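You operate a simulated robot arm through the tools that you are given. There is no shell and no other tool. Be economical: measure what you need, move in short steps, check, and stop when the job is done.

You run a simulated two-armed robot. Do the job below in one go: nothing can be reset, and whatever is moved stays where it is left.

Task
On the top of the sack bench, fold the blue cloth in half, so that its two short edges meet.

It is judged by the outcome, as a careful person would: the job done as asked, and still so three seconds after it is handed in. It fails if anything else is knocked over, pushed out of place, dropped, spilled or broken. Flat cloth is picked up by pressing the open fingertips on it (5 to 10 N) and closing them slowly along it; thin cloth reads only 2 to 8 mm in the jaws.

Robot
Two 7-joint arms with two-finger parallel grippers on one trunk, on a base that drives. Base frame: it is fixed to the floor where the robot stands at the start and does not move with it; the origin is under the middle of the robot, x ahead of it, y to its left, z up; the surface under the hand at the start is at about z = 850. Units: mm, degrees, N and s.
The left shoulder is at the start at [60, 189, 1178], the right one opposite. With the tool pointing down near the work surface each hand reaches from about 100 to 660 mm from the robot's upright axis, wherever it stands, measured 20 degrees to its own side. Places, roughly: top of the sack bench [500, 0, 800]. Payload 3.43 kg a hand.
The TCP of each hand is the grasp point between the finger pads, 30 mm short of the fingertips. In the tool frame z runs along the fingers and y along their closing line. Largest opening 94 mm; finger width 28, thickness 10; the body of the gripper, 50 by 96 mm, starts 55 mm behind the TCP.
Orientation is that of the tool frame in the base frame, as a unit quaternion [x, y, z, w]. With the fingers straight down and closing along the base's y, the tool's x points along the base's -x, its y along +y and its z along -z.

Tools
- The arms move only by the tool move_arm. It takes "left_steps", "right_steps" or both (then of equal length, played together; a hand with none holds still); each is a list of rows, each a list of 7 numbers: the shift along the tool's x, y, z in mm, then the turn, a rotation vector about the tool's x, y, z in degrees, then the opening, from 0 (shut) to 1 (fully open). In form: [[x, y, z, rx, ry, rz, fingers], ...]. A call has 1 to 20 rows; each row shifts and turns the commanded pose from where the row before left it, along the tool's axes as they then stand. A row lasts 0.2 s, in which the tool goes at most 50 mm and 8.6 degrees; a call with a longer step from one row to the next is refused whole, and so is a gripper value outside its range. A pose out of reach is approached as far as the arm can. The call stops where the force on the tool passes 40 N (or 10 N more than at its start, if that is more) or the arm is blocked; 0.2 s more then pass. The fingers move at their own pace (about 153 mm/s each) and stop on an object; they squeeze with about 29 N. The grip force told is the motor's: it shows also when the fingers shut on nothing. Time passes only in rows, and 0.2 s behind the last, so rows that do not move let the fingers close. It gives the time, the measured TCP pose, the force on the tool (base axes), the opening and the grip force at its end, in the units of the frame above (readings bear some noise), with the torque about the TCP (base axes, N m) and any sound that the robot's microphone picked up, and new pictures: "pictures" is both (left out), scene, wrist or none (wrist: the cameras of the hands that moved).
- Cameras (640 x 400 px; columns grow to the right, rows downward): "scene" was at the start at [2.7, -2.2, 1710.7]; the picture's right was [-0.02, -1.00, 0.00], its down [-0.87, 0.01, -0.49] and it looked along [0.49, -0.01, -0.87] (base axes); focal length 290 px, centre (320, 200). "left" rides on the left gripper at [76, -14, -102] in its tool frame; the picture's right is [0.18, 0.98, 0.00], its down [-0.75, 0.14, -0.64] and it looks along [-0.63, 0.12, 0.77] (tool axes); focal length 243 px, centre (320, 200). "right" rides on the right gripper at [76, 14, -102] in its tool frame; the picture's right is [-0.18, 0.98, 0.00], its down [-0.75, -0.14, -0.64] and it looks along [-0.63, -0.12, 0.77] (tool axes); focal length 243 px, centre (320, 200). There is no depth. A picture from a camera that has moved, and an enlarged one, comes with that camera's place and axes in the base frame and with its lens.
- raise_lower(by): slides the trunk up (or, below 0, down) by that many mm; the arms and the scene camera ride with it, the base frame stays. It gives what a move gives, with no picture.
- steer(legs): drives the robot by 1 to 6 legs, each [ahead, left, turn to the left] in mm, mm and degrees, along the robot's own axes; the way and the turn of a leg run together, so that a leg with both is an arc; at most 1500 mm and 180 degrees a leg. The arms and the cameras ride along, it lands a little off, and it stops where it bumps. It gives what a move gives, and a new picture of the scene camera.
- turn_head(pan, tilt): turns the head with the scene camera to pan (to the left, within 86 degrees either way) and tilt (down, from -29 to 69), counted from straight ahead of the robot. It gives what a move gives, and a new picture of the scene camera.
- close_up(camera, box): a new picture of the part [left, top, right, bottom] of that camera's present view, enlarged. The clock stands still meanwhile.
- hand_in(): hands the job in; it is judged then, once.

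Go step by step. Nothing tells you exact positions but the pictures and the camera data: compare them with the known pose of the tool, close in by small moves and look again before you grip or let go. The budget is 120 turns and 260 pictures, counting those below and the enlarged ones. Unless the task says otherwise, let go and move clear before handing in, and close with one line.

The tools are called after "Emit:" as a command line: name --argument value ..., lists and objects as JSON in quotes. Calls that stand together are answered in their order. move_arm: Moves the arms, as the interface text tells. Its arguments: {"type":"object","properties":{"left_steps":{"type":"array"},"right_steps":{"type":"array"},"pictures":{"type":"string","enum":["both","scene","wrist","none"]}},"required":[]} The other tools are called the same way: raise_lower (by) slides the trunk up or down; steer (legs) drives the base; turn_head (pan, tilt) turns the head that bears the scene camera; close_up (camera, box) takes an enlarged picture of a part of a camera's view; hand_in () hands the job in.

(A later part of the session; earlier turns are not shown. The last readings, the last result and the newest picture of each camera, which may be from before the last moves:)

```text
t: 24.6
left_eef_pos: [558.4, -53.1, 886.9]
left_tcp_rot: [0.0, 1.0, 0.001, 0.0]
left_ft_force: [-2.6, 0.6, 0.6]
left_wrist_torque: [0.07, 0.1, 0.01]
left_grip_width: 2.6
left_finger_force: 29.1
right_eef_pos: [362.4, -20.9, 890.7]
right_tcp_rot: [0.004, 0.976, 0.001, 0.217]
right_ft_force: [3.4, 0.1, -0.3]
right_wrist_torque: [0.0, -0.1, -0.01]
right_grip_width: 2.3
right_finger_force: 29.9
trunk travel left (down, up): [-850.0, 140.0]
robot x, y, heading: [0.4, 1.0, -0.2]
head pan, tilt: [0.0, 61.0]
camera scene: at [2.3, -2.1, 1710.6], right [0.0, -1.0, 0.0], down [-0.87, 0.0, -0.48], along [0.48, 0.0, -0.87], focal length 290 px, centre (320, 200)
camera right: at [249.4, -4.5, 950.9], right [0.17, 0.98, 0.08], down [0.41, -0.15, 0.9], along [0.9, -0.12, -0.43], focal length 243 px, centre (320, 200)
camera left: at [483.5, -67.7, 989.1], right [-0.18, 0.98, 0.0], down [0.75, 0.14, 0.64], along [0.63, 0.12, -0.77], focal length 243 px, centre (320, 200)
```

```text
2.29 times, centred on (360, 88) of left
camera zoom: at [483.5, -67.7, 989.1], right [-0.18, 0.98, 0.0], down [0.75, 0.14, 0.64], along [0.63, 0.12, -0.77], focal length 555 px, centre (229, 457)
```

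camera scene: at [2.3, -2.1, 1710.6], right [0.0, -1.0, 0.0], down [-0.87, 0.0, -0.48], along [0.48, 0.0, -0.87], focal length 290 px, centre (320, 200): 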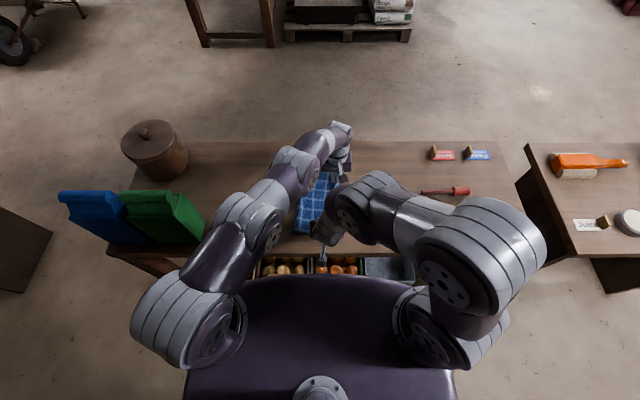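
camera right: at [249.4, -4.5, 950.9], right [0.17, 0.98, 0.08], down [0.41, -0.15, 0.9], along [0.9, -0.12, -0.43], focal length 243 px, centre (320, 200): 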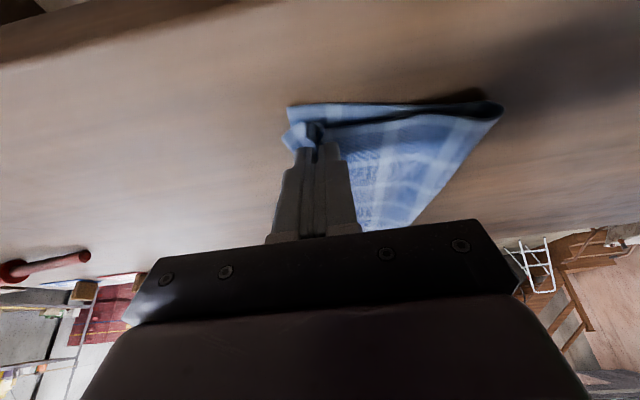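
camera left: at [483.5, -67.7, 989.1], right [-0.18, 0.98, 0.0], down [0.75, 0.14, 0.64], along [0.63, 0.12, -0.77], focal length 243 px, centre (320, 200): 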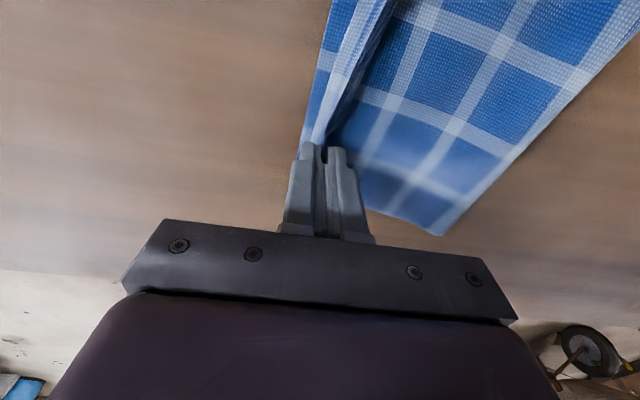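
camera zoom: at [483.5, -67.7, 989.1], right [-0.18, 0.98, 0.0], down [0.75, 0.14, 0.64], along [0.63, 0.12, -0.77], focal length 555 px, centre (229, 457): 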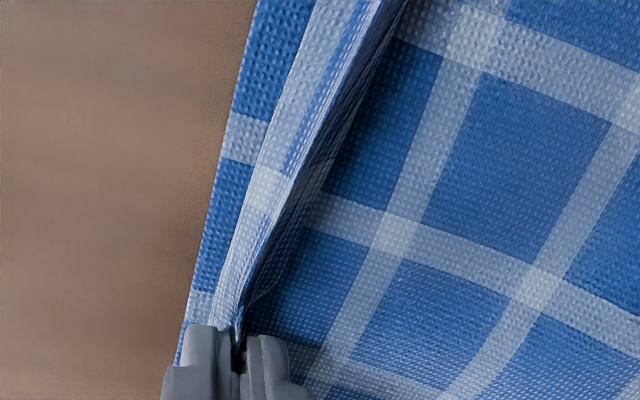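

The top edge lies near the bottom edge. I'll lower the last few millimetres and open gently.

Emit:
move_arm --left_steps '[[0, 0, 2, 0, 0, 0, 0], [0, 0, 1.5, 0, 0, 0, 0], [0, 0, 0, 0, 0, 0, 0.06], [0, 0, 0, 0, 0, 0, 0.12], [0, 0, 0, 0, 0, 0, 0.18], [0, 0, 0, 0, 0, 0, 0.25], [0, 0, -10, 0, 0, 0, 0.25], [0, 0, -15, 0, 0, 0, 0.25], [0, 0, -25, 0, 0, 0, 0.25]]' --right_steps '[[0.9, 0, 1.8, 0, 0, 0, 0], [0.7, 0, 1.4, 0, 0, 0, 0], [0, 0, 0, 0, 0, 0, 0.06], [0, 0, 0, 0, 0, 0, 0.12], [0, 0, 0, 0, 0, 0, 0.18], [0, 0, 0, 0, 0, 0, 0.25], [-4.2, 0, -9, 0, 0, 0, 0.25], [-6.3, 0, -13.6, 0, 0, 0, 0.25], [-10.6, 0, -22.6, 0, 0, 0, 0.25]]' --pictures "wrist"

```text
t: 26.6
left_eef_pos: [557.9, -54.1, 933.1]
left_tcp_rot: [0.0, 1.0, 0.0, 0.0]
left_ft_force: [0.1, 0.0, 0.2]
left_wrist_torque: [0.02, -0.05, 0.02]
left_grip_width: 23.4
left_finger_force: 0.0
right_eef_pos: [363.0, -22.1, 937.3]
right_tcp_rot: [0.002, 0.976, 0.001, 0.217]
right_ft_force: [-0.7, 0.1, -0.6]
right_wrist_torque: [0.03, -0.03, -0.02]
right_grip_width: 23.6
right_finger_force: 0.1
trunk travel left (down, up): [-850.0, 140.0]
robot x, y, heading: [-2.7, 5.3, -0.2]
head pan, tilt: [0.0, 61.0]
camera right: at [248.4, -5.2, 997.4], right [0.17, 0.98, 0.08], down [0.41, -0.15, 0.9], along [0.9, -0.12, -0.43], focal length 243 px, centre (320, 200)
camera left: at [482.5, -68.0, 1036.0], right [-0.18, 0.98, 0.0], down [0.75, 0.14, 0.64], along [0.63, 0.12, -0.77], focal length 243 px, centre (320, 200)
```

right: 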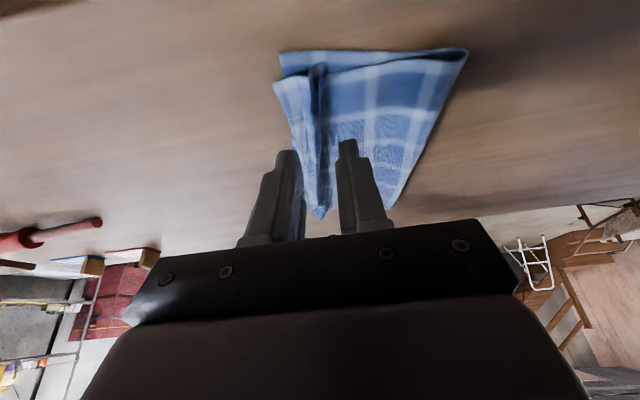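
left: 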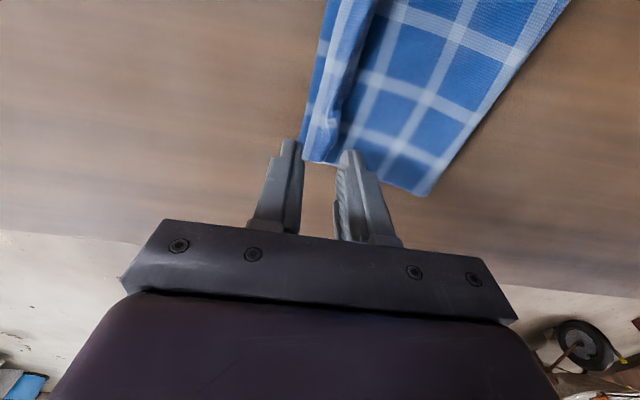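

The cloth released cleanly, with a small ridge along the edge. I'll clear the arms and look from above.

Emit:
move_arm --left_steps '[[0, 0, -45, 0, 0, 0, 0.25], [0, 45, -10, 0, 0, 0, 0.25], [0, 45, 0, 0, 0, 0, 0.25], [0, 45, 0, 0, 0, 0, 0.25], [0, 45, 0, 0, 0, 0, 0.25]]' --right_steps '[[-16, -20, -36, 0, 0, 0, 0.25], [0, -45, 0, 0, 0, 0, 0.25], [0, -45, 0, 0, 0, 0, 0.25], [0, -45, 0, 0, 0, 0, 0.25], [0, -45, 0, 0, 0, 0, 0.25]]' --pictures "none"

Emit:
close_up --camera "scene" --box '[240, 150, 400, 250]'

```text
t: 27.8
left_eef_pos: [560.5, 128.3, 987.4]
left_tcp_rot: [0.0, 1.0, -0.001, 0.0]
left_ft_force: [0.6, -0.5, -0.2]
left_wrist_torque: [-0.04, -0.02, 0.01]
left_grip_width: 23.4
left_finger_force: 0.1
right_eef_pos: [349.3, -158.1, 987.4]
right_tcp_rot: [0.002, 0.976, -0.001, 0.216]
right_ft_force: [0.7, 0.6, 0.5]
right_wrist_torque: [-0.01, 0.0, 0.01]
right_grip_width: 23.5
right_finger_force: 0.1
right hand out of reach, approached as far as the arm can: row 4, 5
trunk travel left (down, up): [-850.0, 140.0]
robot x, y, heading: [-3.9, 0.7, -0.5]
head pan, tilt: [0.0, 61.0]
```

```text
4.00 times, centred on (320, 200) of scene
camera zoom: at [1.7, 1.8, 1710.6], right [0.0, -1.0, 0.0], down [-0.87, 0.0, -0.49], along [0.49, 0.0, -0.87], focal length 1160 px, centre (320, 200)
```

zoom: 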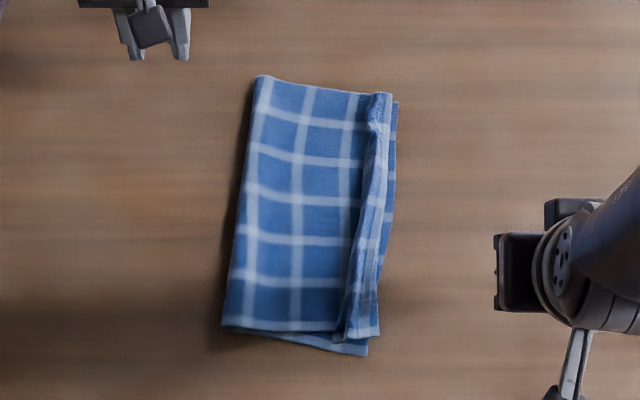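

The cloth is nearly folded, with a narrow pleat along the top edge and the near corners about 20 mm apart. I'll look closer.

Emit:
close_up --camera "scene" --box '[320, 165, 350, 195]'

Emit:
close_up --camera "scene" --box '[290, 205, 350, 243]'

Emit:
close_up --camera "left" --box '[0, 0, 320, 200]'

```text
13.33 times, centred on (335, 180) of scene
camera zoom: at [1.7, 1.8, 1710.6], right [0.0, -1.0, 0.0], down [-0.87, 0.0, -0.49], along [0.49, 0.0, -0.87], focal length 3866 px, centre (120, 467)
```

zoom: 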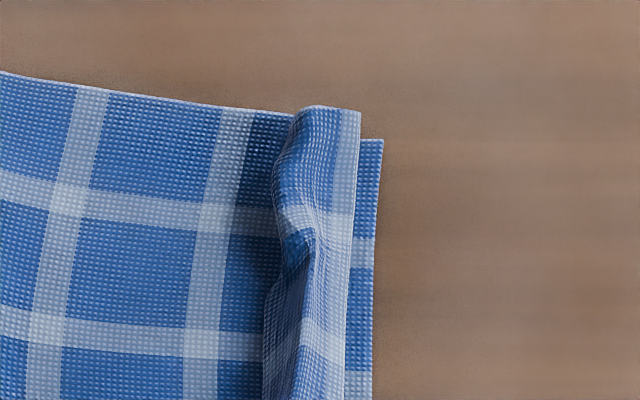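

```text
10.53 times, centred on (320, 224) of scene
camera zoom: at [1.7, 1.8, 1710.6], right [0.0, -1.0, 0.0], down [-0.87, 0.0, -0.49], along [0.49, 0.0, -0.87], focal length 3052 px, centre (320, -53)
```

zoom: 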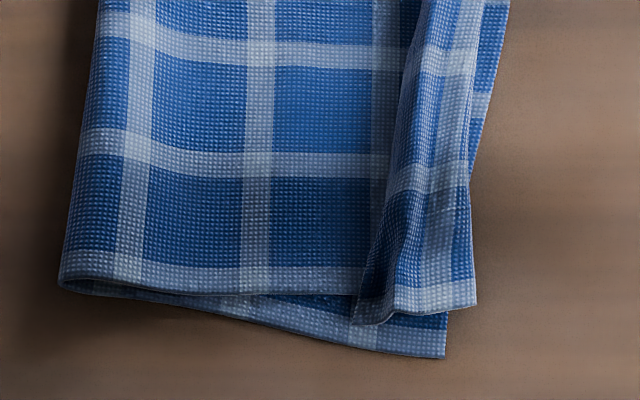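

```text
2.00 times, centred on (160, 100) of left
camera zoom: at [484.5, 114.1, 1090.1], right [-0.18, 0.98, 0.0], down [0.75, 0.14, 0.64], along [0.63, 0.12, -0.77], focal length 485 px, centre (640, 400)
```

zoom: 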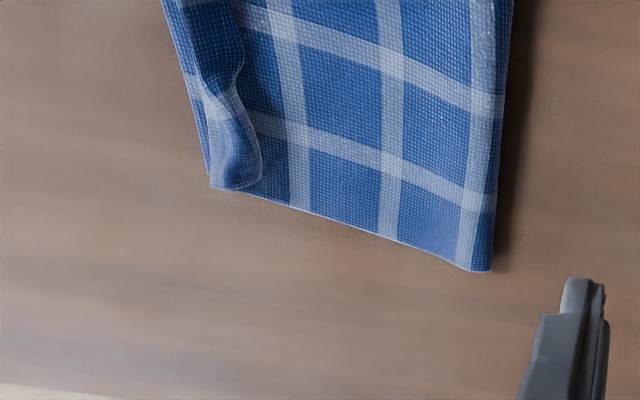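

The top layer's edge is a 20–30 mm flap folded back on itself. I'll use closed fingertips just left of the flap's free edge to sweep it over to the right, so I'm positioning above it now.

Emit:
move_arm --left_steps '[[0, -40, 0, 0, 0, 0, 0], [0, -40, 0, 0, 0, 0, 0], [0, -40, 0, 0, 0, 0, 0], [-2, -36, 0, 0, 0, 0, 0], [0, 0, 40, 0, 0, 0, 0], [0, 0, 45, 0, 0, 0, 0], [0, 0, 0, 0, 0, 0, 0]]' --right_steps '[[0, 40, 0, 0, 0, 0, 0], [0, 40, 0, 0, 0, 0, 0], [0, 40, 0, 0, 0, 0, 0], [-20.8, 38, 9.7, 0, 0, 0, 0], [17, 0, 36, 0, 0, 0, 0], [17, 0, 36.5, 0, 0, 0, 0], [0, 0, 0, 0, 0, 0, 0]]' --pictures "wrist"

```text
t: 29.4
left_eef_pos: [561.0, -30.2, 903.7]
left_tcp_rot: [0.001, 1.0, 0.0, 0.0]
left_ft_force: [-0.2, -0.3, 0.5]
left_wrist_torque: [0.02, 0.0, 0.0]
left_grip_width: 0.1
left_finger_force: 29.2
right_eef_pos: [370.7, -0.9, 908.4]
right_tcp_rot: [0.002, 0.976, 0.0, 0.216]
right_ft_force: [0.4, 0.2, -0.2]
right_wrist_torque: [-0.01, -0.01, -0.01]
right_grip_width: 0.1
right_finger_force: 29.0
trunk travel left (down, up): [-850.0, 140.0]
robot x, y, heading: [-2.4, -5.5, -0.3]
head pan, tilt: [0.0, 61.0]
camera right: at [257.3, 13.8, 968.0], right [0.17, 0.98, 0.08], down [0.41, -0.15, 0.9], along [0.9, -0.12, -0.43], focal length 243 px, centre (320, 200)
camera left: at [485.1, -44.4, 1006.0], right [-0.18, 0.98, 0.0], down [0.75, 0.14, 0.64], along [0.63, 0.12, -0.77], focal length 243 px, centre (320, 200)
```

right: 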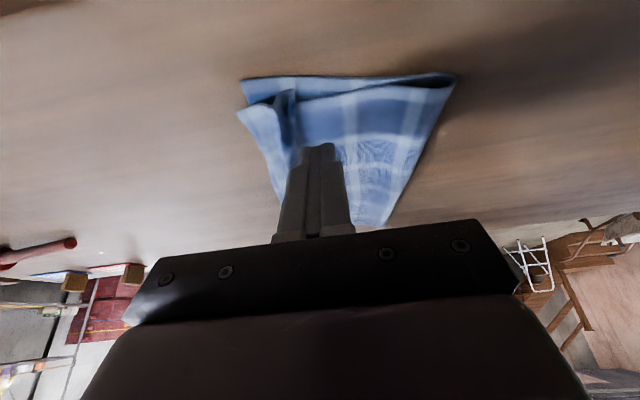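
left: 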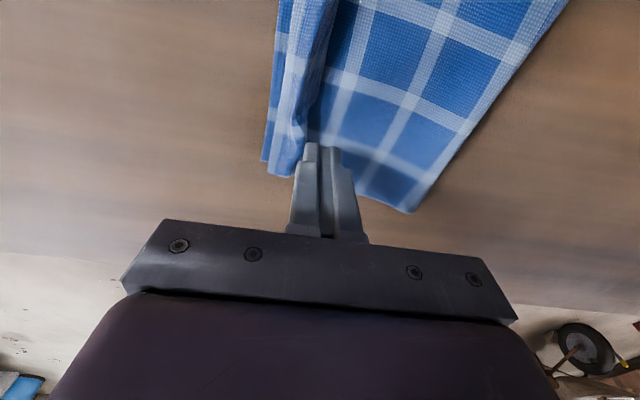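

Emit:
close_up --camera "right" --box '[220, 60, 380, 160]'

Emit:
close_up --camera "left" --box '[240, 80, 400, 180]'

```text
4.00 times, centred on (300, 110) of right
camera zoom: at [257.3, 13.8, 968.0], right [0.17, 0.98, 0.08], down [0.41, -0.15, 0.9], along [0.9, -0.12, -0.43], focal length 970 px, centre (400, 560)
```

zoom: 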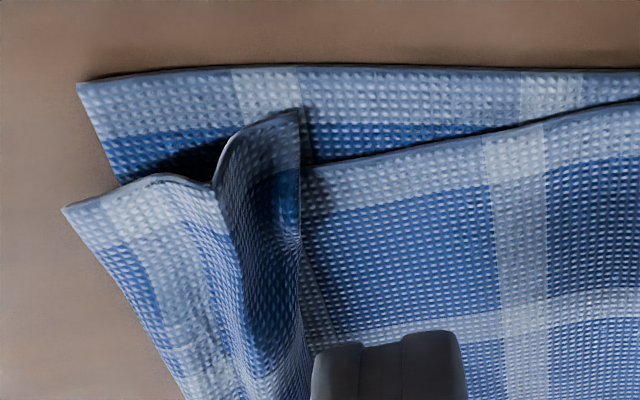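

```text
4.00 times, centred on (320, 130) of left
camera zoom: at [485.1, -44.4, 1006.0], right [-0.18, 0.98, 0.0], down [0.75, 0.14, 0.64], along [0.63, 0.12, -0.77], focal length 970 px, centre (320, 480)
```

zoom: 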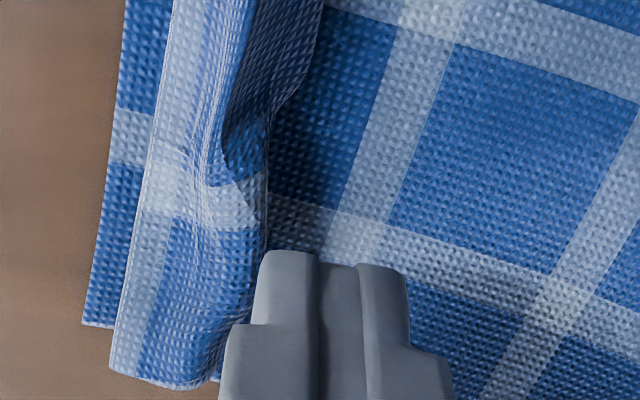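

The flap's free edge is right beside the fingertips. I'll lower to just above the top layer and sweep right.

Emit:
move_arm --left_steps '[[0, 5, 0, 0, 0, 0, 0], [0, 0, 10, 0, 0, 0, 0], [0, 0, 9, 0, 0, 0, 0], [0, -8, 0, 0, 0, 0, 0], [0, -8, 0, 0, 0, 0, 0], [0, -8, 0, 0, 0, 0, 0], [0, -8, -1, 0, 0, 0, 0], [0, -8, -2, 0, 0, 0, 0], [0, -8, -2, 0, 0, 0, 0], [0, -8, 0, 0, 0, 0, 0], [0, -8, 0, 0, 0, 0, 0]]' --right_steps '[[0, 5, 0, 0, 0, 0, 0], [4.2, 0, 9.1, 0, 0, 0, 0], [4.2, 0, 9.1, 0, 0, 0, 0], [0, -9, 0, 0, 0, 0, 0], [0, -9, 0, 0, 0, 0, 0], [0, -9, 0, 0, 0, 0, 0], [-0.4, -9, -0.9, 0, 0, 0, 0], [-0.8, -9, -1.8, 0, 0, 0, 0], [-0.8, -9, -1.8, 0, 0, 0, 0], [0, -9, 0, 0, 0, 0, 0], [0, -9, 0, 0, 0, 0, 0]]' --pictures "wrist"

```text
t: 31.8
left_eef_pos: [550.9, -74.2, 892.1]
left_tcp_rot: [0.001, 1.0, 0.0, 0.0]
left_ft_force: [-0.5, -0.3, 0.6]
left_wrist_torque: [0.0, 0.04, -0.01]
left_grip_width: 0.0
left_finger_force: 28.9
left hand out of reach, approached as far as the arm can: row 8, 10, 11
right_eef_pos: [371.6, -68.1, 891.6]
right_tcp_rot: [0.002, 0.976, 0.001, 0.217]
right_ft_force: [0.4, 0.1, 0.1]
right_wrist_torque: [0.0, -0.01, -0.01]
right_grip_width: 0.0
right_finger_force: 29.3
trunk travel left (down, up): [-850.0, 140.0]
robot x, y, heading: [-1.8, 0.7, -0.1]
head pan, tilt: [0.0, 61.0]
camera right: at [258.1, -53.0, 953.2], right [0.17, 0.98, 0.08], down [0.41, -0.15, 0.9], along [0.9, -0.12, -0.43], focal length 243 px, centre (320, 200)
camera left: at [475.4, -89.4, 994.4], right [-0.18, 0.98, 0.0], down [0.75, 0.14, 0.64], along [0.63, 0.12, -0.77], focal length 243 px, centre (320, 200)
```

right: 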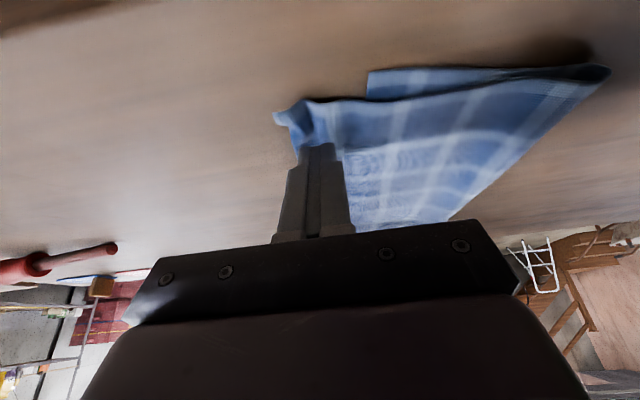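
left: 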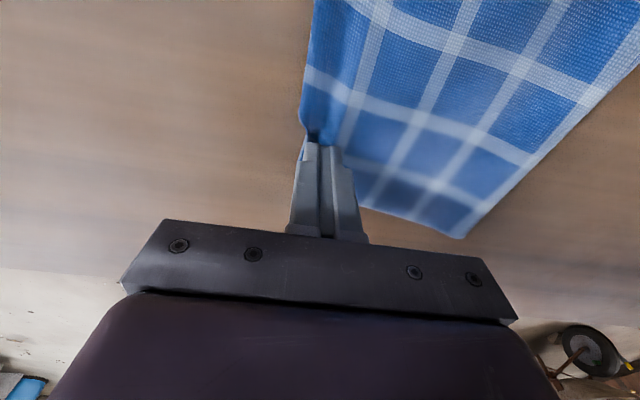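

The sweep seems to have turned the flap over. I'll lift clear and look.

Emit:
move_arm --left_steps '[[0, 0, -30, 0, 0, 0, 0], [0, 0, -40, 0, 0, 0, 0], [0, 45, 0, 0, 0, 0, 0], [0, 45, 0, 0, 0, 0, 0], [0, 45, 0, 0, 0, 0, 0], [0, 45, 0, 0, 0, 0, 0]]' --right_steps '[[-12.7, 0, -27, 0, 0, 0, 0], [-17, 0, -36, 0, 0, 0, 0], [0, -25, 0, 0, 0, 0, 0], [0, -25, 0, 0, 0, 0, 0], [0, -25, 0, 0, 0, 0, 0], [0, -25, 0, 0, 0, 0, 0]]' --pictures "none"

Emit:
close_up --camera "scene" --box '[270, 155, 390, 230]'

```text
t: 33.1
left_eef_pos: [551.7, 107.6, 962.1]
left_tcp_rot: [0.001, 1.0, -0.001, 0.0]
left_ft_force: [0.2, -0.2, -0.6]
left_wrist_torque: [-0.05, 0.01, 0.03]
left_grip_width: 0.1
left_finger_force: 28.8
right_eef_pos: [372.6, -154.3, 961.0]
right_tcp_rot: [0.002, 0.977, -0.001, 0.215]
right_ft_force: [0.1, -0.2, 0.2]
right_wrist_torque: [-0.04, 0.0, -0.01]
right_grip_width: 0.1
right_finger_force: 28.8
right hand out of reach, approached as far as the arm can: row 6
trunk travel left (down, up): [-850.0, 140.0]
robot x, y, heading: [-0.3, -0.5, -0.0]
head pan, tilt: [0.0, 61.0]
```

```text
5.33 times, centred on (330, 192) of scene
camera zoom: at [3.3, 0.6, 1710.6], right [0.0, -1.0, 0.0], down [-0.87, 0.0, -0.48], along [0.48, 0.0, -0.87], focal length 1546 px, centre (267, 240)
```

zoom: 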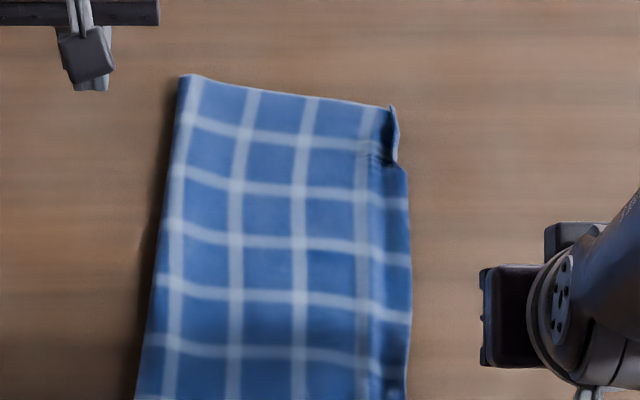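

Emit:
close_up --camera "scene" --box '[280, 160, 360, 210]'

Emit:
close_up --camera "scene" --box '[280, 195, 360, 245]'

```text
8.00 times, centred on (320, 185) of scene
camera zoom: at [3.3, 0.6, 1710.6], right [0.0, -1.0, 0.0], down [-0.87, 0.0, -0.48], along [0.48, 0.0, -0.87], focal length 2319 px, centre (320, 320)
```

zoom: 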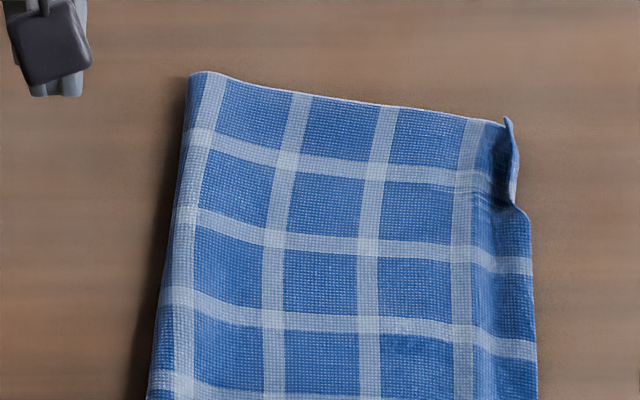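

```text
8.00 times, centred on (320, 220) of scene
camera zoom: at [3.3, 0.6, 1710.6], right [0.0, -1.0, 0.0], down [-0.87, 0.0, -0.48], along [0.48, 0.0, -0.87], focal length 2319 px, centre (320, 40)
```

zoom: 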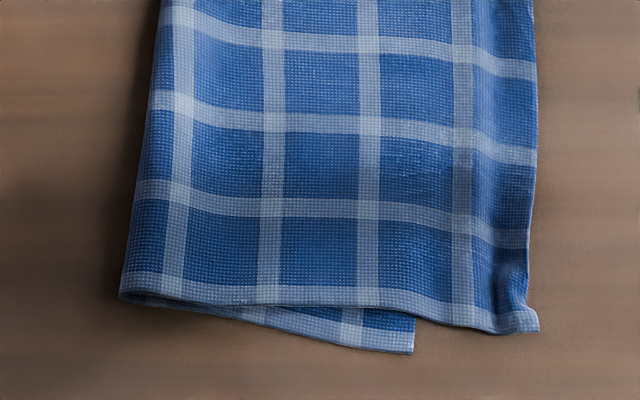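

The flap is now turned out, but the top edge overhangs the bottom edge by about 25 mm at the far end and 50 mm at the near end, and the far corner is slightly curled up. I'll drive right for better reach, then regrip the overhang and bring it back.

Emit:
steer --legs '[[0, -90, 0]]'

Emit:
close_up --camera "left" --box '[0, 0, 640, 400]'

Emit:
close_up --camera "scene" --box '[240, 150, 360, 225]'

```text
t: 34.2
left_eef_pos: [551.2, 15.8, 960.8]
left_tcp_rot: [0.001, 1.0, 0.0, 0.0]
left_ft_force: [0.0, 0.2, -0.1]
left_wrist_torque: [0.02, 0.01, 0.01]
left_grip_width: 0.0
left_finger_force: 28.8
right_eef_pos: [373.0, -245.6, 962.4]
right_tcp_rot: [0.003, 0.977, -0.001, 0.215]
right_ft_force: [-0.4, -0.3, -0.3]
right_wrist_torque: [-0.01, 0.02, 0.01]
right_grip_width: 0.0
right_finger_force: 28.7
trunk travel left (down, up): [-850.0, 140.0]
robot x, y, heading: [0.4, -88.6, -0.1]
head pan, tilt: [0.0, 61.0]
camera scene: at [2.6, -90.8, 1710.6], right [0.0, -1.0, 0.0], down [-0.87, 0.0, -0.48], along [0.48, 0.0, -0.87], focal length 290 px, centre (320, 200)
```

scene: 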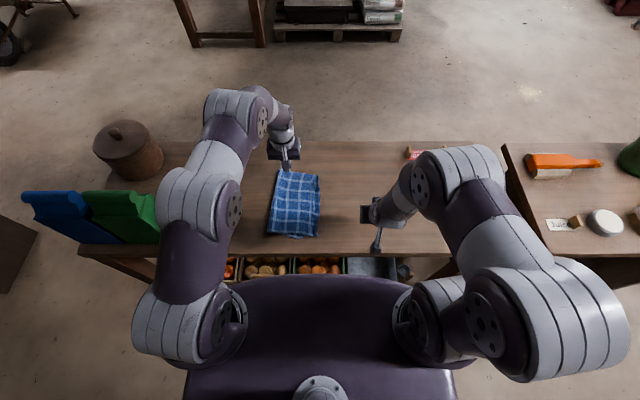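

```text
1.00 times, centred on (320, 200) of left (not enlarged: the box is as wide or as high as the picture)
camera zoom: at [475.9, 1.0, 1064.3], right [-0.18, 0.98, 0.0], down [0.75, 0.14, 0.64], along [0.63, 0.12, -0.77], focal length 243 px, centre (320, 200)
```

zoom: 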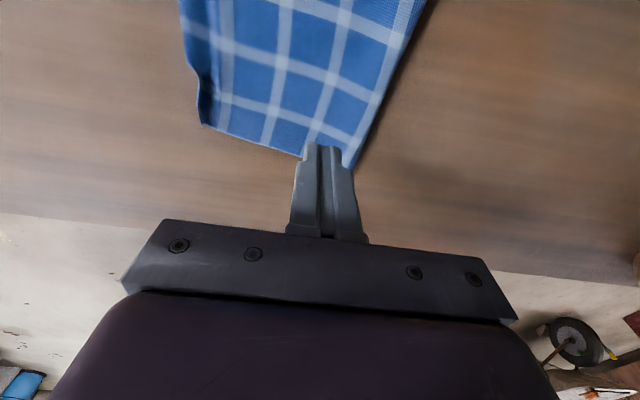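

```text
5.33 times, centred on (300, 188) of scene
camera zoom: at [2.6, -90.8, 1710.6], right [0.0, -1.0, 0.0], down [-0.87, 0.0, -0.48], along [0.48, 0.0, -0.87], focal length 1546 px, centre (427, 267)
```

zoom: 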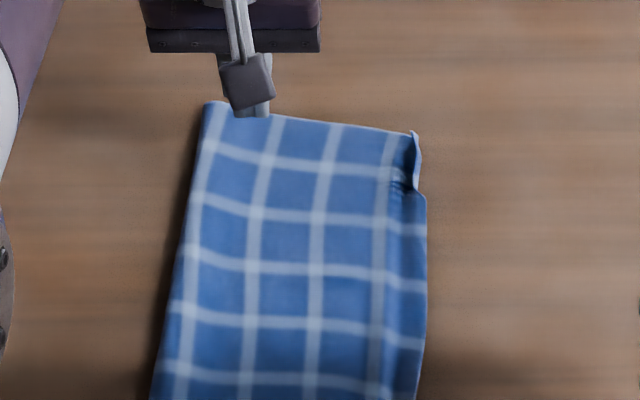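

First I'll sweep out the curled far corner with the left fingertips.

Emit:
move_arm --left_steps '[[-5, -37, 20, 0, 0, 0, 0], [-5, -37, 20, 0, 0, 0, 0], [0, 0, 20, 0, 0, 0, 0], [0, 0, 10, 0, 0, 0, 0], [0, 0, 6, 0, 0, 0, 0], [0, -8, 0, 0, 0, 0, 0], [0, -8, 0, 0, 0, 0, 0], [0, -8, 0, 0, 0, 0, 0], [0, -8, 0, 0, 0, 0, 0], [0, -8, 0, 0, 0, 0, 0], [0, -8, 0, 0, 0, 0, 0], [0, -8, 0, 0, 0, 0, 0], [0, -8, 0, 0, 0, 0, 0], [0, 0, 0, 0, 0, 0, 0]]' --pictures "wrist"

```text
t: 37.2
left_eef_pos: [559.5, -123.4, 885.8]
left_tcp_rot: [0.001, 1.0, 0.0, 0.0]
left_ft_force: [0.4, 0.7, 0.2]
left_wrist_torque: [0.03, 0.0, -0.03]
left_grip_width: 0.0
left_finger_force: 28.9
right_eef_pos: [373.3, -245.8, 961.3]
right_tcp_rot: [0.004, 0.976, -0.001, 0.217]
right_ft_force: [0.6, 0.4, 0.2]
right_wrist_torque: [-0.01, 0.03, -0.01]
right_grip_width: 0.0
right_finger_force: 29.0
trunk travel left (down, up): [-850.0, 140.0]
robot x, y, heading: [-1.2, -92.0, -0.3]
head pan, tilt: [0.0, 61.0]
camera left: at [485.2, -138.0, 988.6], right [-0.18, 0.98, 0.0], down [0.75, 0.14, 0.64], along [0.63, 0.12, -0.77], focal length 243 px, centre (320, 200)
```

left: 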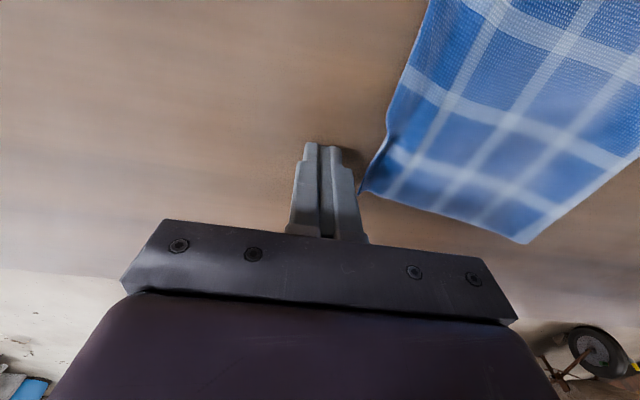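

Emit:
move_arm --left_steps '[[0, 0, -25, 0, 0, 0, 0.1], [8, 38, 0, 0, 0, 0, 0.25], [0, 0, 0, 0, 0, 0, 0.25], [0, 0, 10, 0, 0, 0, 0.25], [0, 0, 10, 0, 0, 0, 0.25], [0, 0, 0, 0, 0, 0, 0.25]]' --right_steps '[[0, 41, 0, 0, 0, 0, 0.35], [0, 41, 0, 0, 0, 0, 0.35], [0, 41, 0, 0, 0, 0, 0.35], [0, 41, 0, 0, 0, 0, 0.35], [14.3, 0, 23.6, 0, 0, 0, 0.35], [14.3, 0, 23.6, 0, 0, 0, 0.35]]' --pictures "wrist"

```text
t: 38.6
left_eef_pos: [553.2, -85.3, 890.5]
left_tcp_rot: [0.002, 1.0, 0.0, 0.0]
left_ft_force: [0.2, -0.6, -1.1]
left_wrist_torque: [0.05, 0.0, 0.01]
left_grip_width: 23.6
left_finger_force: 0.1
right_eef_pos: [368.5, -81.8, 906.7]
right_tcp_rot: [0.003, 0.976, 0.0, 0.216]
right_ft_force: [0.1, -0.5, 1.1]
right_wrist_torque: [0.0, 0.04, 0.01]
right_grip_width: 32.7
right_finger_force: 0.2
trunk travel left (down, up): [-850.0, 140.0]
robot x, y, heading: [-0.8, -90.3, 0.1]
head pan, tilt: [0.0, 61.0]
camera right: at [254.5, -64.7, 967.6], right [0.17, 0.98, 0.08], down [0.41, -0.14, 0.9], along [0.89, -0.12, -0.43], focal length 243 px, centre (320, 200)
camera left: at [478.1, -99.6, 992.7], right [-0.18, 0.98, 0.0], down [0.75, 0.14, 0.64], along [0.63, 0.12, -0.77], focal length 243 px, centre (320, 200)
```

right: 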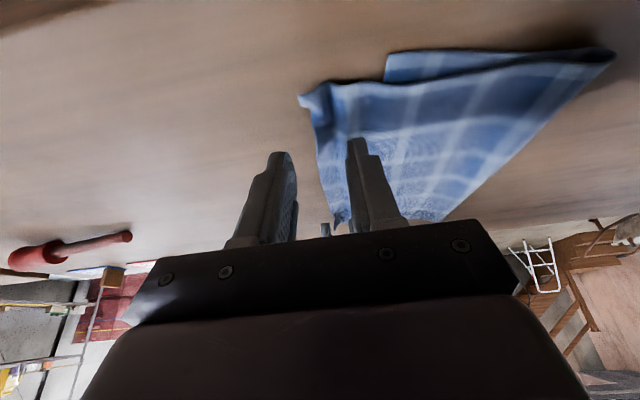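
left: 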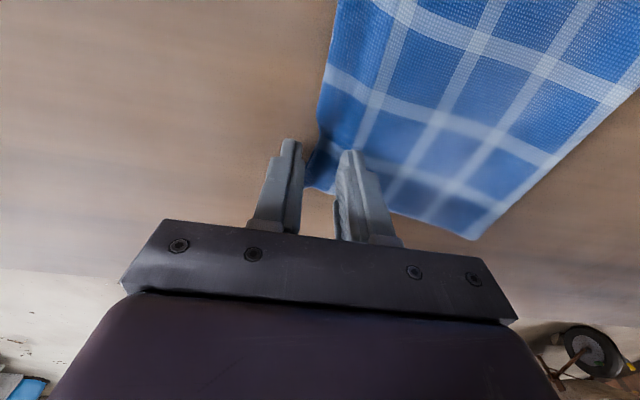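

Both edges sit between the open fingers. Lowering to contact.

Emit:
move_arm --left_steps '[[0, 0, 4, 0, 0, 0, 0.25], [0, 0, 3, 0, 0, 0, 0.25], [0, 0, 1.5, 0, 0, 0, 0.25], [0, 0, 0.5, 0, 0, 0, 0.25]]' --right_steps '[[4.2, 0, 9.1, 0, 0, 0, 0.35], [4.2, 0, 9.1, 0, 0, 0, 0.35], [0.6, 0, 1.3, 0, 0, 0, 0.35], [0.4, 0, 0.8, 0, 0, 0, 0.35]]' --pictures "none"

```text
t: 39.6
left_eef_pos: [553.2, -85.6, 883.0]
left_tcp_rot: [0.002, 1.0, 0.001, 0.001]
left_ft_force: [0.7, -0.3, 3.4]
left_wrist_torque: [0.07, 0.02, -0.01]
left_grip_width: 23.3
left_finger_force: 0.1
right_eef_pos: [366.8, -80.7, 884.3]
right_tcp_rot: [0.003, 0.976, -0.001, 0.216]
right_ft_force: [-0.2, 1.2, 0.7]
right_wrist_torque: [-0.01, 0.0, 0.03]
right_grip_width: 33.2
right_finger_force: 0.0
trunk travel left (down, up): [-850.0, 140.0]
robot x, y, heading: [1.8, -93.1, -0.2]
head pan, tilt: [0.0, 61.0]
```

Emit:
move_arm --left_steps '[[0, 0, 0.4, 0, 0, 0, 0.25], [0, 0, 0, 0, 0, 0, 0.25]]' --right_steps '[[0.4, 0, 0.8, 0, 0, 0, 0.35], [0, 0, 0, 0, 0, 0, 0.35]]' --pictures "none"

```text
t: 40.2
left_eef_pos: [553.4, -85.3, 880.4]
left_tcp_rot: [0.001, 1.0, 0.0, 0.001]
left_ft_force: [2.0, -0.4, 5.8]
left_wrist_torque: [0.12, -0.05, -0.03]
left_grip_width: 23.6
left_finger_force: 0.1
right_eef_pos: [367.5, -80.5, 884.8]
right_tcp_rot: [0.003, 0.976, -0.001, 0.216]
right_ft_force: [0.4, -1.7, 6.9]
right_wrist_torque: [0.11, -0.03, 0.01]
right_grip_width: 32.7
right_finger_force: 0.0
trunk travel left (down, up): [-850.0, 140.0]
robot x, y, heading: [0.7, -89.8, -0.3]
head pan, tilt: [0.0, 61.0]
```

Contact is light at about 6 N on each hand, so I'll close slowly.

Emit:
move_arm --left_steps '[[0, 0, 0.2, 0, 0, 0, 0.22], [0, 0, 0, 0, 0, 0, 0.19], [0, 0, 0, 0, 0, 0, 0.16], [0, 0, 0, 0, 0, 0, 0.13], [0, 0, 0, 0, 0, 0, 0.1], [0, 0, 0, 0, 0, 0, 0.07], [0, 0, 0, 0, 0, 0, 0.04], [0, 0, 0, 0, 0, 0, 0], [0, 0, 0, 0, 0, 0, 0]]' --right_steps '[[0, 0, 0, 0, 0, 0, 0.31], [0, 0, 0, 0, 0, 0, 0.27], [0, 0, 0, 0, 0, 0, 0.23], [0, 0, 0, 0, 0, 0, 0.19], [0, 0, 0, 0, 0, 0, 0.14], [0, 0, 0, 0, 0, 0, 0.09], [0, 0, 0, 0, 0, 0, 0.04], [0, 0, 0, 0, 0, 0, 0], [0, 0, 0, 0, 0, 0, 0]]' --pictures "wrist"

```text
t: 42.2
left_eef_pos: [552.0, -85.9, 881.6]
left_tcp_rot: [0.003, 1.0, 0.0, 0.002]
left_ft_force: [-0.3, 0.0, 7.4]
left_wrist_torque: [0.05, 0.02, 0.0]
left_grip_width: 1.9
left_finger_force: 28.7
right_eef_pos: [366.9, -82.2, 883.9]
right_tcp_rot: [0.004, 0.976, -0.001, 0.216]
right_ft_force: [0.7, -1.6, 9.8]
right_wrist_torque: [0.0, 0.01, 0.04]
right_grip_width: 1.9
right_finger_force: 28.9
trunk travel left (down, up): [-850.0, 140.0]
robot x, y, heading: [2.4, -92.1, -0.0]
head pan, tilt: [0.0, 61.0]
camera right: at [252.9, -65.3, 944.8], right [0.17, 0.98, 0.08], down [0.41, -0.14, 0.9], along [0.9, -0.12, -0.43], focal length 243 px, centre (320, 200)
camera left: at [476.6, -99.7, 984.4], right [-0.18, 0.98, 0.0], down [0.75, 0.14, 0.64], along [0.63, 0.12, -0.77], focal length 243 px, centre (320, 200)
```

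right: 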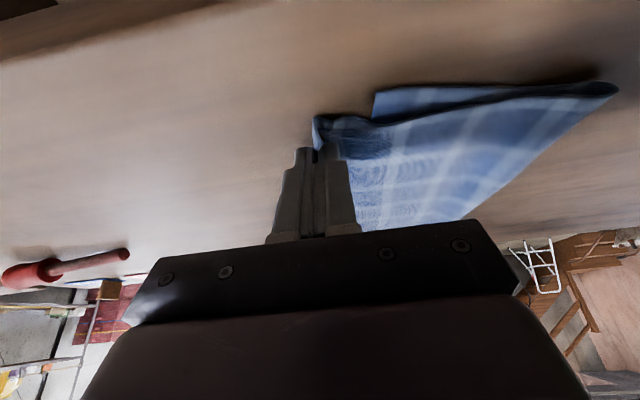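
left: 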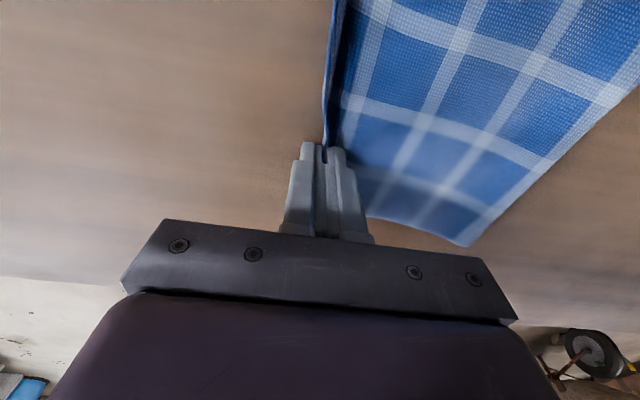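

Emit:
move_arm --left_steps '[[0, 3, -10, 0, 0, 0, 0], [0, 5, -10, 0, 0, 0, 0], [0, 5, -10, 0, 0, 0, 0], [0, 0, 0, 0, 0, 0, 0]]' --right_steps '[[-4.2, 5, -9.1, 0, 0, 0, 0], [-4.2, 8, -9.1, 0, 0, 0, 0], [-4.2, 8, -9.1, 0, 0, 0, 0], [0, 0, 0, 0, 0, 0, 0]]'

```text
t: 43.2
left_eef_pos: [552.7, -71.5, 912.0]
left_tcp_rot: [0.001, 1.0, 0.0, 0.0]
left_ft_force: [0.2, 0.8, -0.1]
left_wrist_torque: [0.01, 0.02, 0.05]
left_grip_width: 1.9
left_finger_force: 29.0
right_eef_pos: [366.4, -60.3, 912.9]
right_tcp_rot: [0.003, 0.976, -0.001, 0.216]
right_ft_force: [-0.3, 0.2, 0.4]
right_wrist_torque: [0.01, -0.02, 0.03]
right_grip_width: 2.0
right_finger_force: 29.2
trunk travel left (down, up): [-850.0, 140.0]
robot x, y, heading: [-0.3, -91.1, 0.1]
head pan, tilt: [0.0, 61.0]
camera scene: at [2.6, -91.5, 1710.6], right [0.0, -1.0, 0.0], down [-0.87, 0.0, -0.48], along [0.48, 0.0, -0.87], focal length 290 px, centre (320, 200)
camera right: at [253.7, -43.9, 974.6], right [0.17, 0.98, 0.08], down [0.41, -0.14, 0.9], along [0.89, -0.12, -0.43], focal length 243 px, centre (320, 200)
camera left: at [477.8, -86.6, 1013.6], right [-0.18, 0.98, 0.0], down [0.75, 0.14, 0.64], along [0.63, 0.12, -0.77], focal length 243 px, centre (320, 200)
```

scene: 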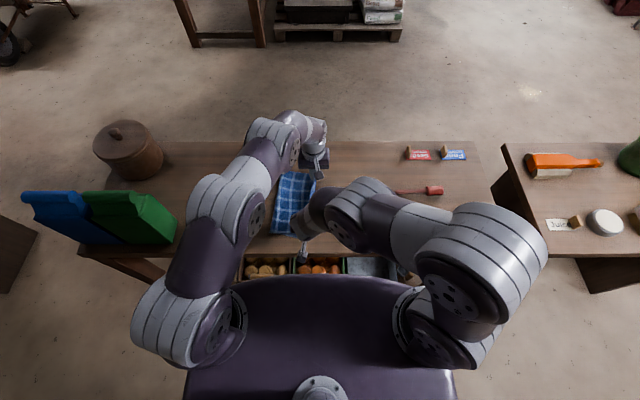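
right: 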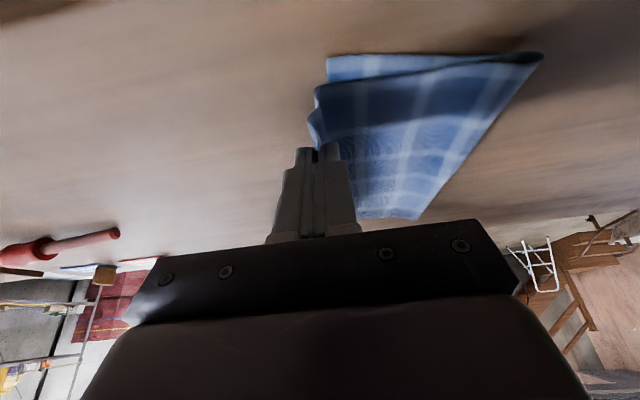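
left: 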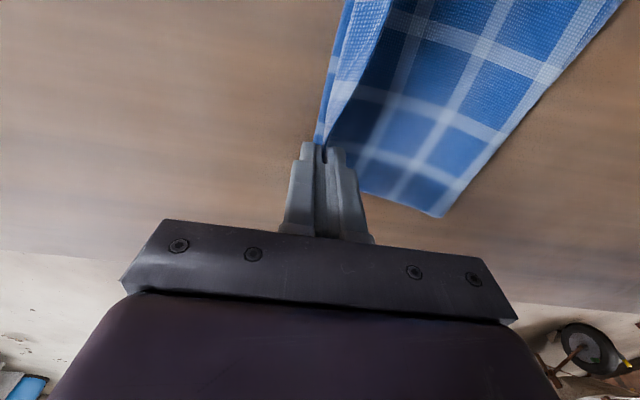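

Emit:
close_up --camera "scene" --box '[260, 155, 340, 205]'

Emit:
close_up --camera "left" --box '[280, 0, 440, 100]'

Emit:
close_up --camera "right" --box '[280, 40, 440, 140]'

```text
8.00 times, centred on (300, 180) of scene
camera zoom: at [2.6, -91.5, 1710.6], right [0.0, -1.0, 0.0], down [-0.87, 0.0, -0.48], along [0.48, 0.0, -0.87], focal length 2319 px, centre (480, 360)
```

zoom: 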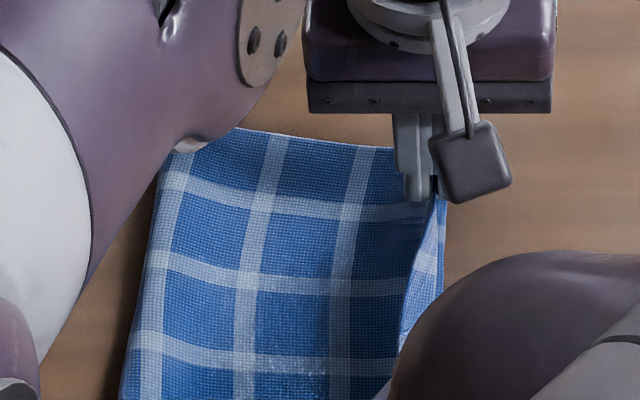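

```text
4.00 times, centred on (360, 50) of left
camera zoom: at [477.8, -86.6, 1013.6], right [-0.18, 0.98, 0.0], down [0.75, 0.14, 0.64], along [0.63, 0.12, -0.77], focal length 970 px, centre (160, 800)
```

zoom: 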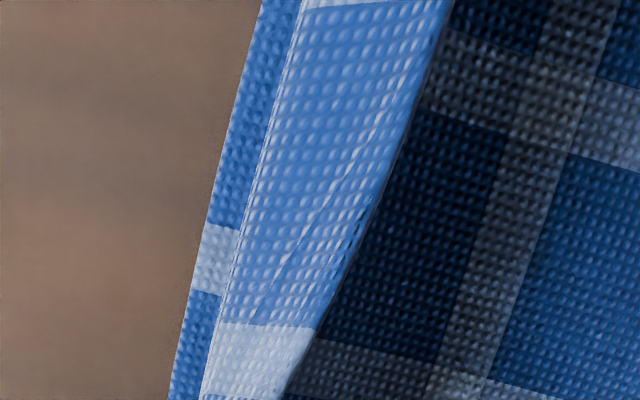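

```text
4.00 times, centred on (360, 90) of right
camera zoom: at [253.7, -43.9, 974.6], right [0.17, 0.98, 0.08], down [0.41, -0.14, 0.9], along [0.89, -0.12, -0.43], focal length 970 px, centre (160, 640)
```

zoom: 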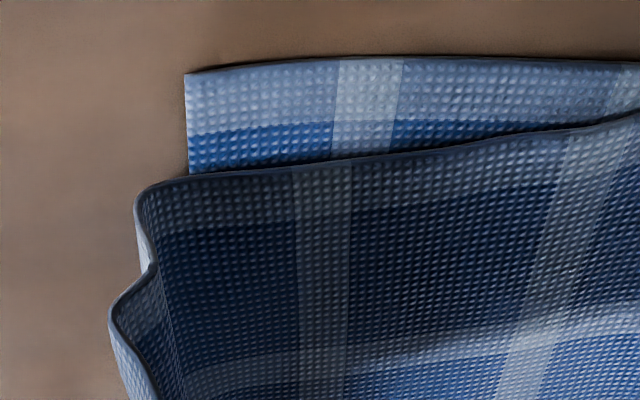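

The lower edge is now about (339, -45) to (580, -81). The left pinch is already lined up; I'll shift the right pinch about 19 mm left and 8 mm nearer, then lower both.

Emit:
move_arm --left_steps '[[0, 1, 0, 0, 0, 0, 0], [0, 0, 0, 0, 0, 0, 0], [0, 0, 10, 0, 0, 0, 0], [0, 0, 10, 0, 0, 0, 0], [0, 0, 7, 0, 0, 0, 0], [0, 0, 1.5, 0, 0, 0, 0]]' --right_steps '[[3.6, 10, -1.7, 0, 0, 0, 0], [3.6, 9, -1.7, 0, 0, 0, 0], [4.2, 0, 9.1, 0, 0, 0, 0], [4.2, 0, 9.1, 0, 0, 0, 0], [2.5, 0, 5.4, 0, 0, 0, 0], [0.4, 0, 0.9, 0, 0, 0, 0]]' --pictures "wrist"

```text
t: 44.6
left_eef_pos: [552.8, -71.5, 884.0]
left_tcp_rot: [0.0, 1.0, 0.001, 0.001]
left_ft_force: [-4.8, 0.2, 5.8]
left_wrist_torque: [0.05, 0.13, -0.01]
left_grip_width: 1.8
left_finger_force: 28.8
right_eef_pos: [359.7, -40.7, 886.3]
right_tcp_rot: [0.003, 0.976, 0.0, 0.217]
right_ft_force: [6.4, 0.0, 6.1]
right_wrist_torque: [-0.07, -0.19, 0.0]
right_grip_width: 2.0
right_finger_force: 28.8
trunk travel left (down, up): [-850.0, 140.0]
robot x, y, heading: [1.8, -89.7, -0.1]
head pan, tilt: [0.0, 61.0]
camera right: at [245.9, -24.6, 947.8], right [0.17, 0.98, 0.08], down [0.41, -0.14, 0.9], along [0.9, -0.12, -0.43], focal length 243 px, centre (320, 200)
camera left: at [477.1, -85.3, 985.8], right [-0.18, 0.98, 0.0], down [0.75, 0.14, 0.64], along [0.63, 0.12, -0.77], focal length 243 px, centre (320, 200)
```

right: 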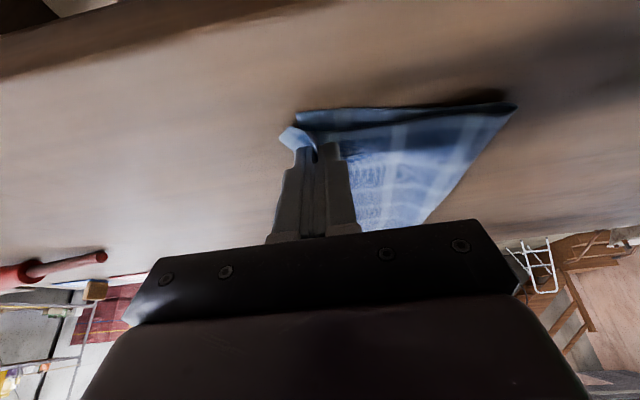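
left: 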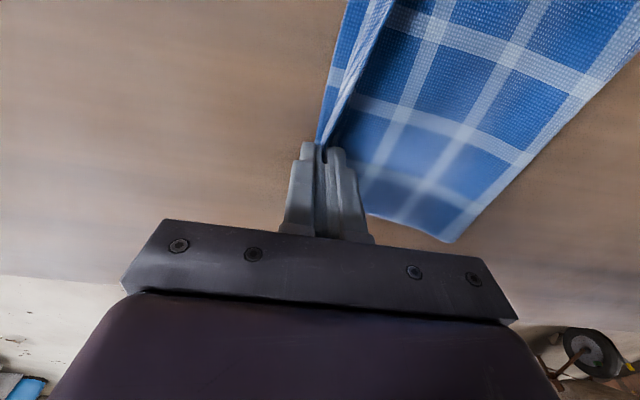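

Emit:
move_arm --left_steps '[[0, -2, 0, 0, 0, 0, 0], [0, 0, 0, 0, 0, 0, 0.05], [0, 0, 0, 0, 0, 0, 0.1], [0, 0, 0, 0, 0, 0, 0.16], [0, 0, -10, 0, 0, 0, 0.2], [0, 0, -20, 0, 0, 0, 0.2], [0, 0, -40, 0, 0, 0, 0.2], [0, 40, 0, 0, 0, 0, 0.1], [0, 40, 0, 0, 0, 0, 0], [0, 40, 0, 0, 0, 0, 0], [0, 0, 0, 0, 0, 0, 0]]' --right_steps '[[0, -2, 0, 0, 0, 0, 0], [0, 0, 0, 0, 0, 0, 0.05], [0, 0, 0, 0, 0, 0, 0.1], [0, 0, 0, 0, 0, 0, 0.16], [-4.2, 0, -9.1, 0, 0, 0, 0.2], [-8.5, 0, -18, 0, 0, 0, 0.2], [-17, 0, -36, 0, 0, 0, 0.2], [0, -40, 0, 0, 0, 0, 0.1], [0, -40, 0, 0, 0, 0, 0], [0, -40, 0, 0, 0, 0, 0], [0, 0, 0, 0, 0, 0, 0]]' --pictures "none"

Emit:
close_up --camera "scene" --box '[250, 160, 346, 220]'

Emit:
close_up --camera "scene" --box '[250, 190, 346, 250]'

```text
t: 47.0
left_eef_pos: [552.4, 48.1, 952.0]
left_tcp_rot: [0.002, 1.0, 0.0, 0.001]
left_ft_force: [0.0, -0.3, 0.1]
left_wrist_torque: [0.0, 0.01, 0.02]
left_grip_width: 0.0
left_finger_force: 28.9
right_eef_pos: [359.5, -165.2, 956.8]
right_tcp_rot: [0.004, 0.976, -0.001, 0.216]
right_ft_force: [-0.4, -0.5, -0.5]
right_wrist_torque: [-0.01, 0.01, 0.0]
right_grip_width: 0.1
right_finger_force: 29.0
trunk travel left (down, up): [-850.0, 140.0]
robot x, y, heading: [-0.6, -90.6, -0.4]
head pan, tilt: [0.0, 61.0]
```

```text
6.67 times, centred on (298, 190) of scene
camera zoom: at [3.0, -91.3, 1710.6], right [0.0, -1.0, 0.0], down [-0.87, 0.0, -0.48], along [0.48, 0.0, -0.87], focal length 1933 px, centre (467, 267)
```

zoom: 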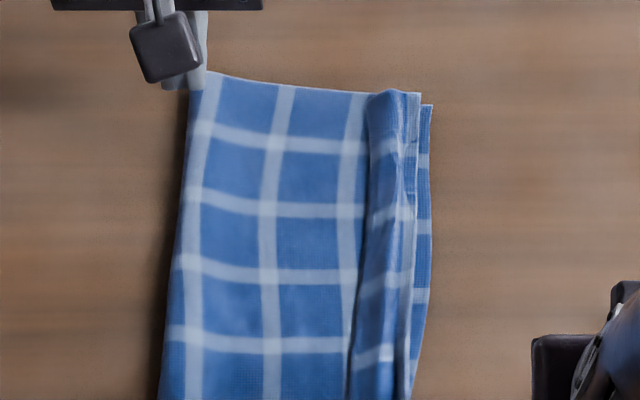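

```text
6.67 times, centred on (298, 220) of scene
camera zoom: at [3.0, -91.3, 1710.6], right [0.0, -1.0, 0.0], down [-0.87, 0.0, -0.48], along [0.48, 0.0, -0.87], focal length 1933 px, centre (467, 67)
```

zoom: 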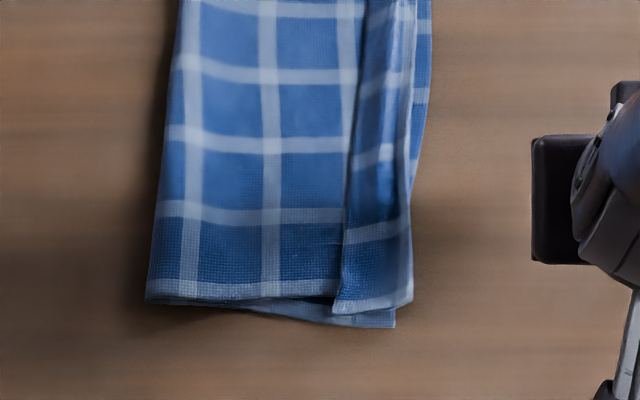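

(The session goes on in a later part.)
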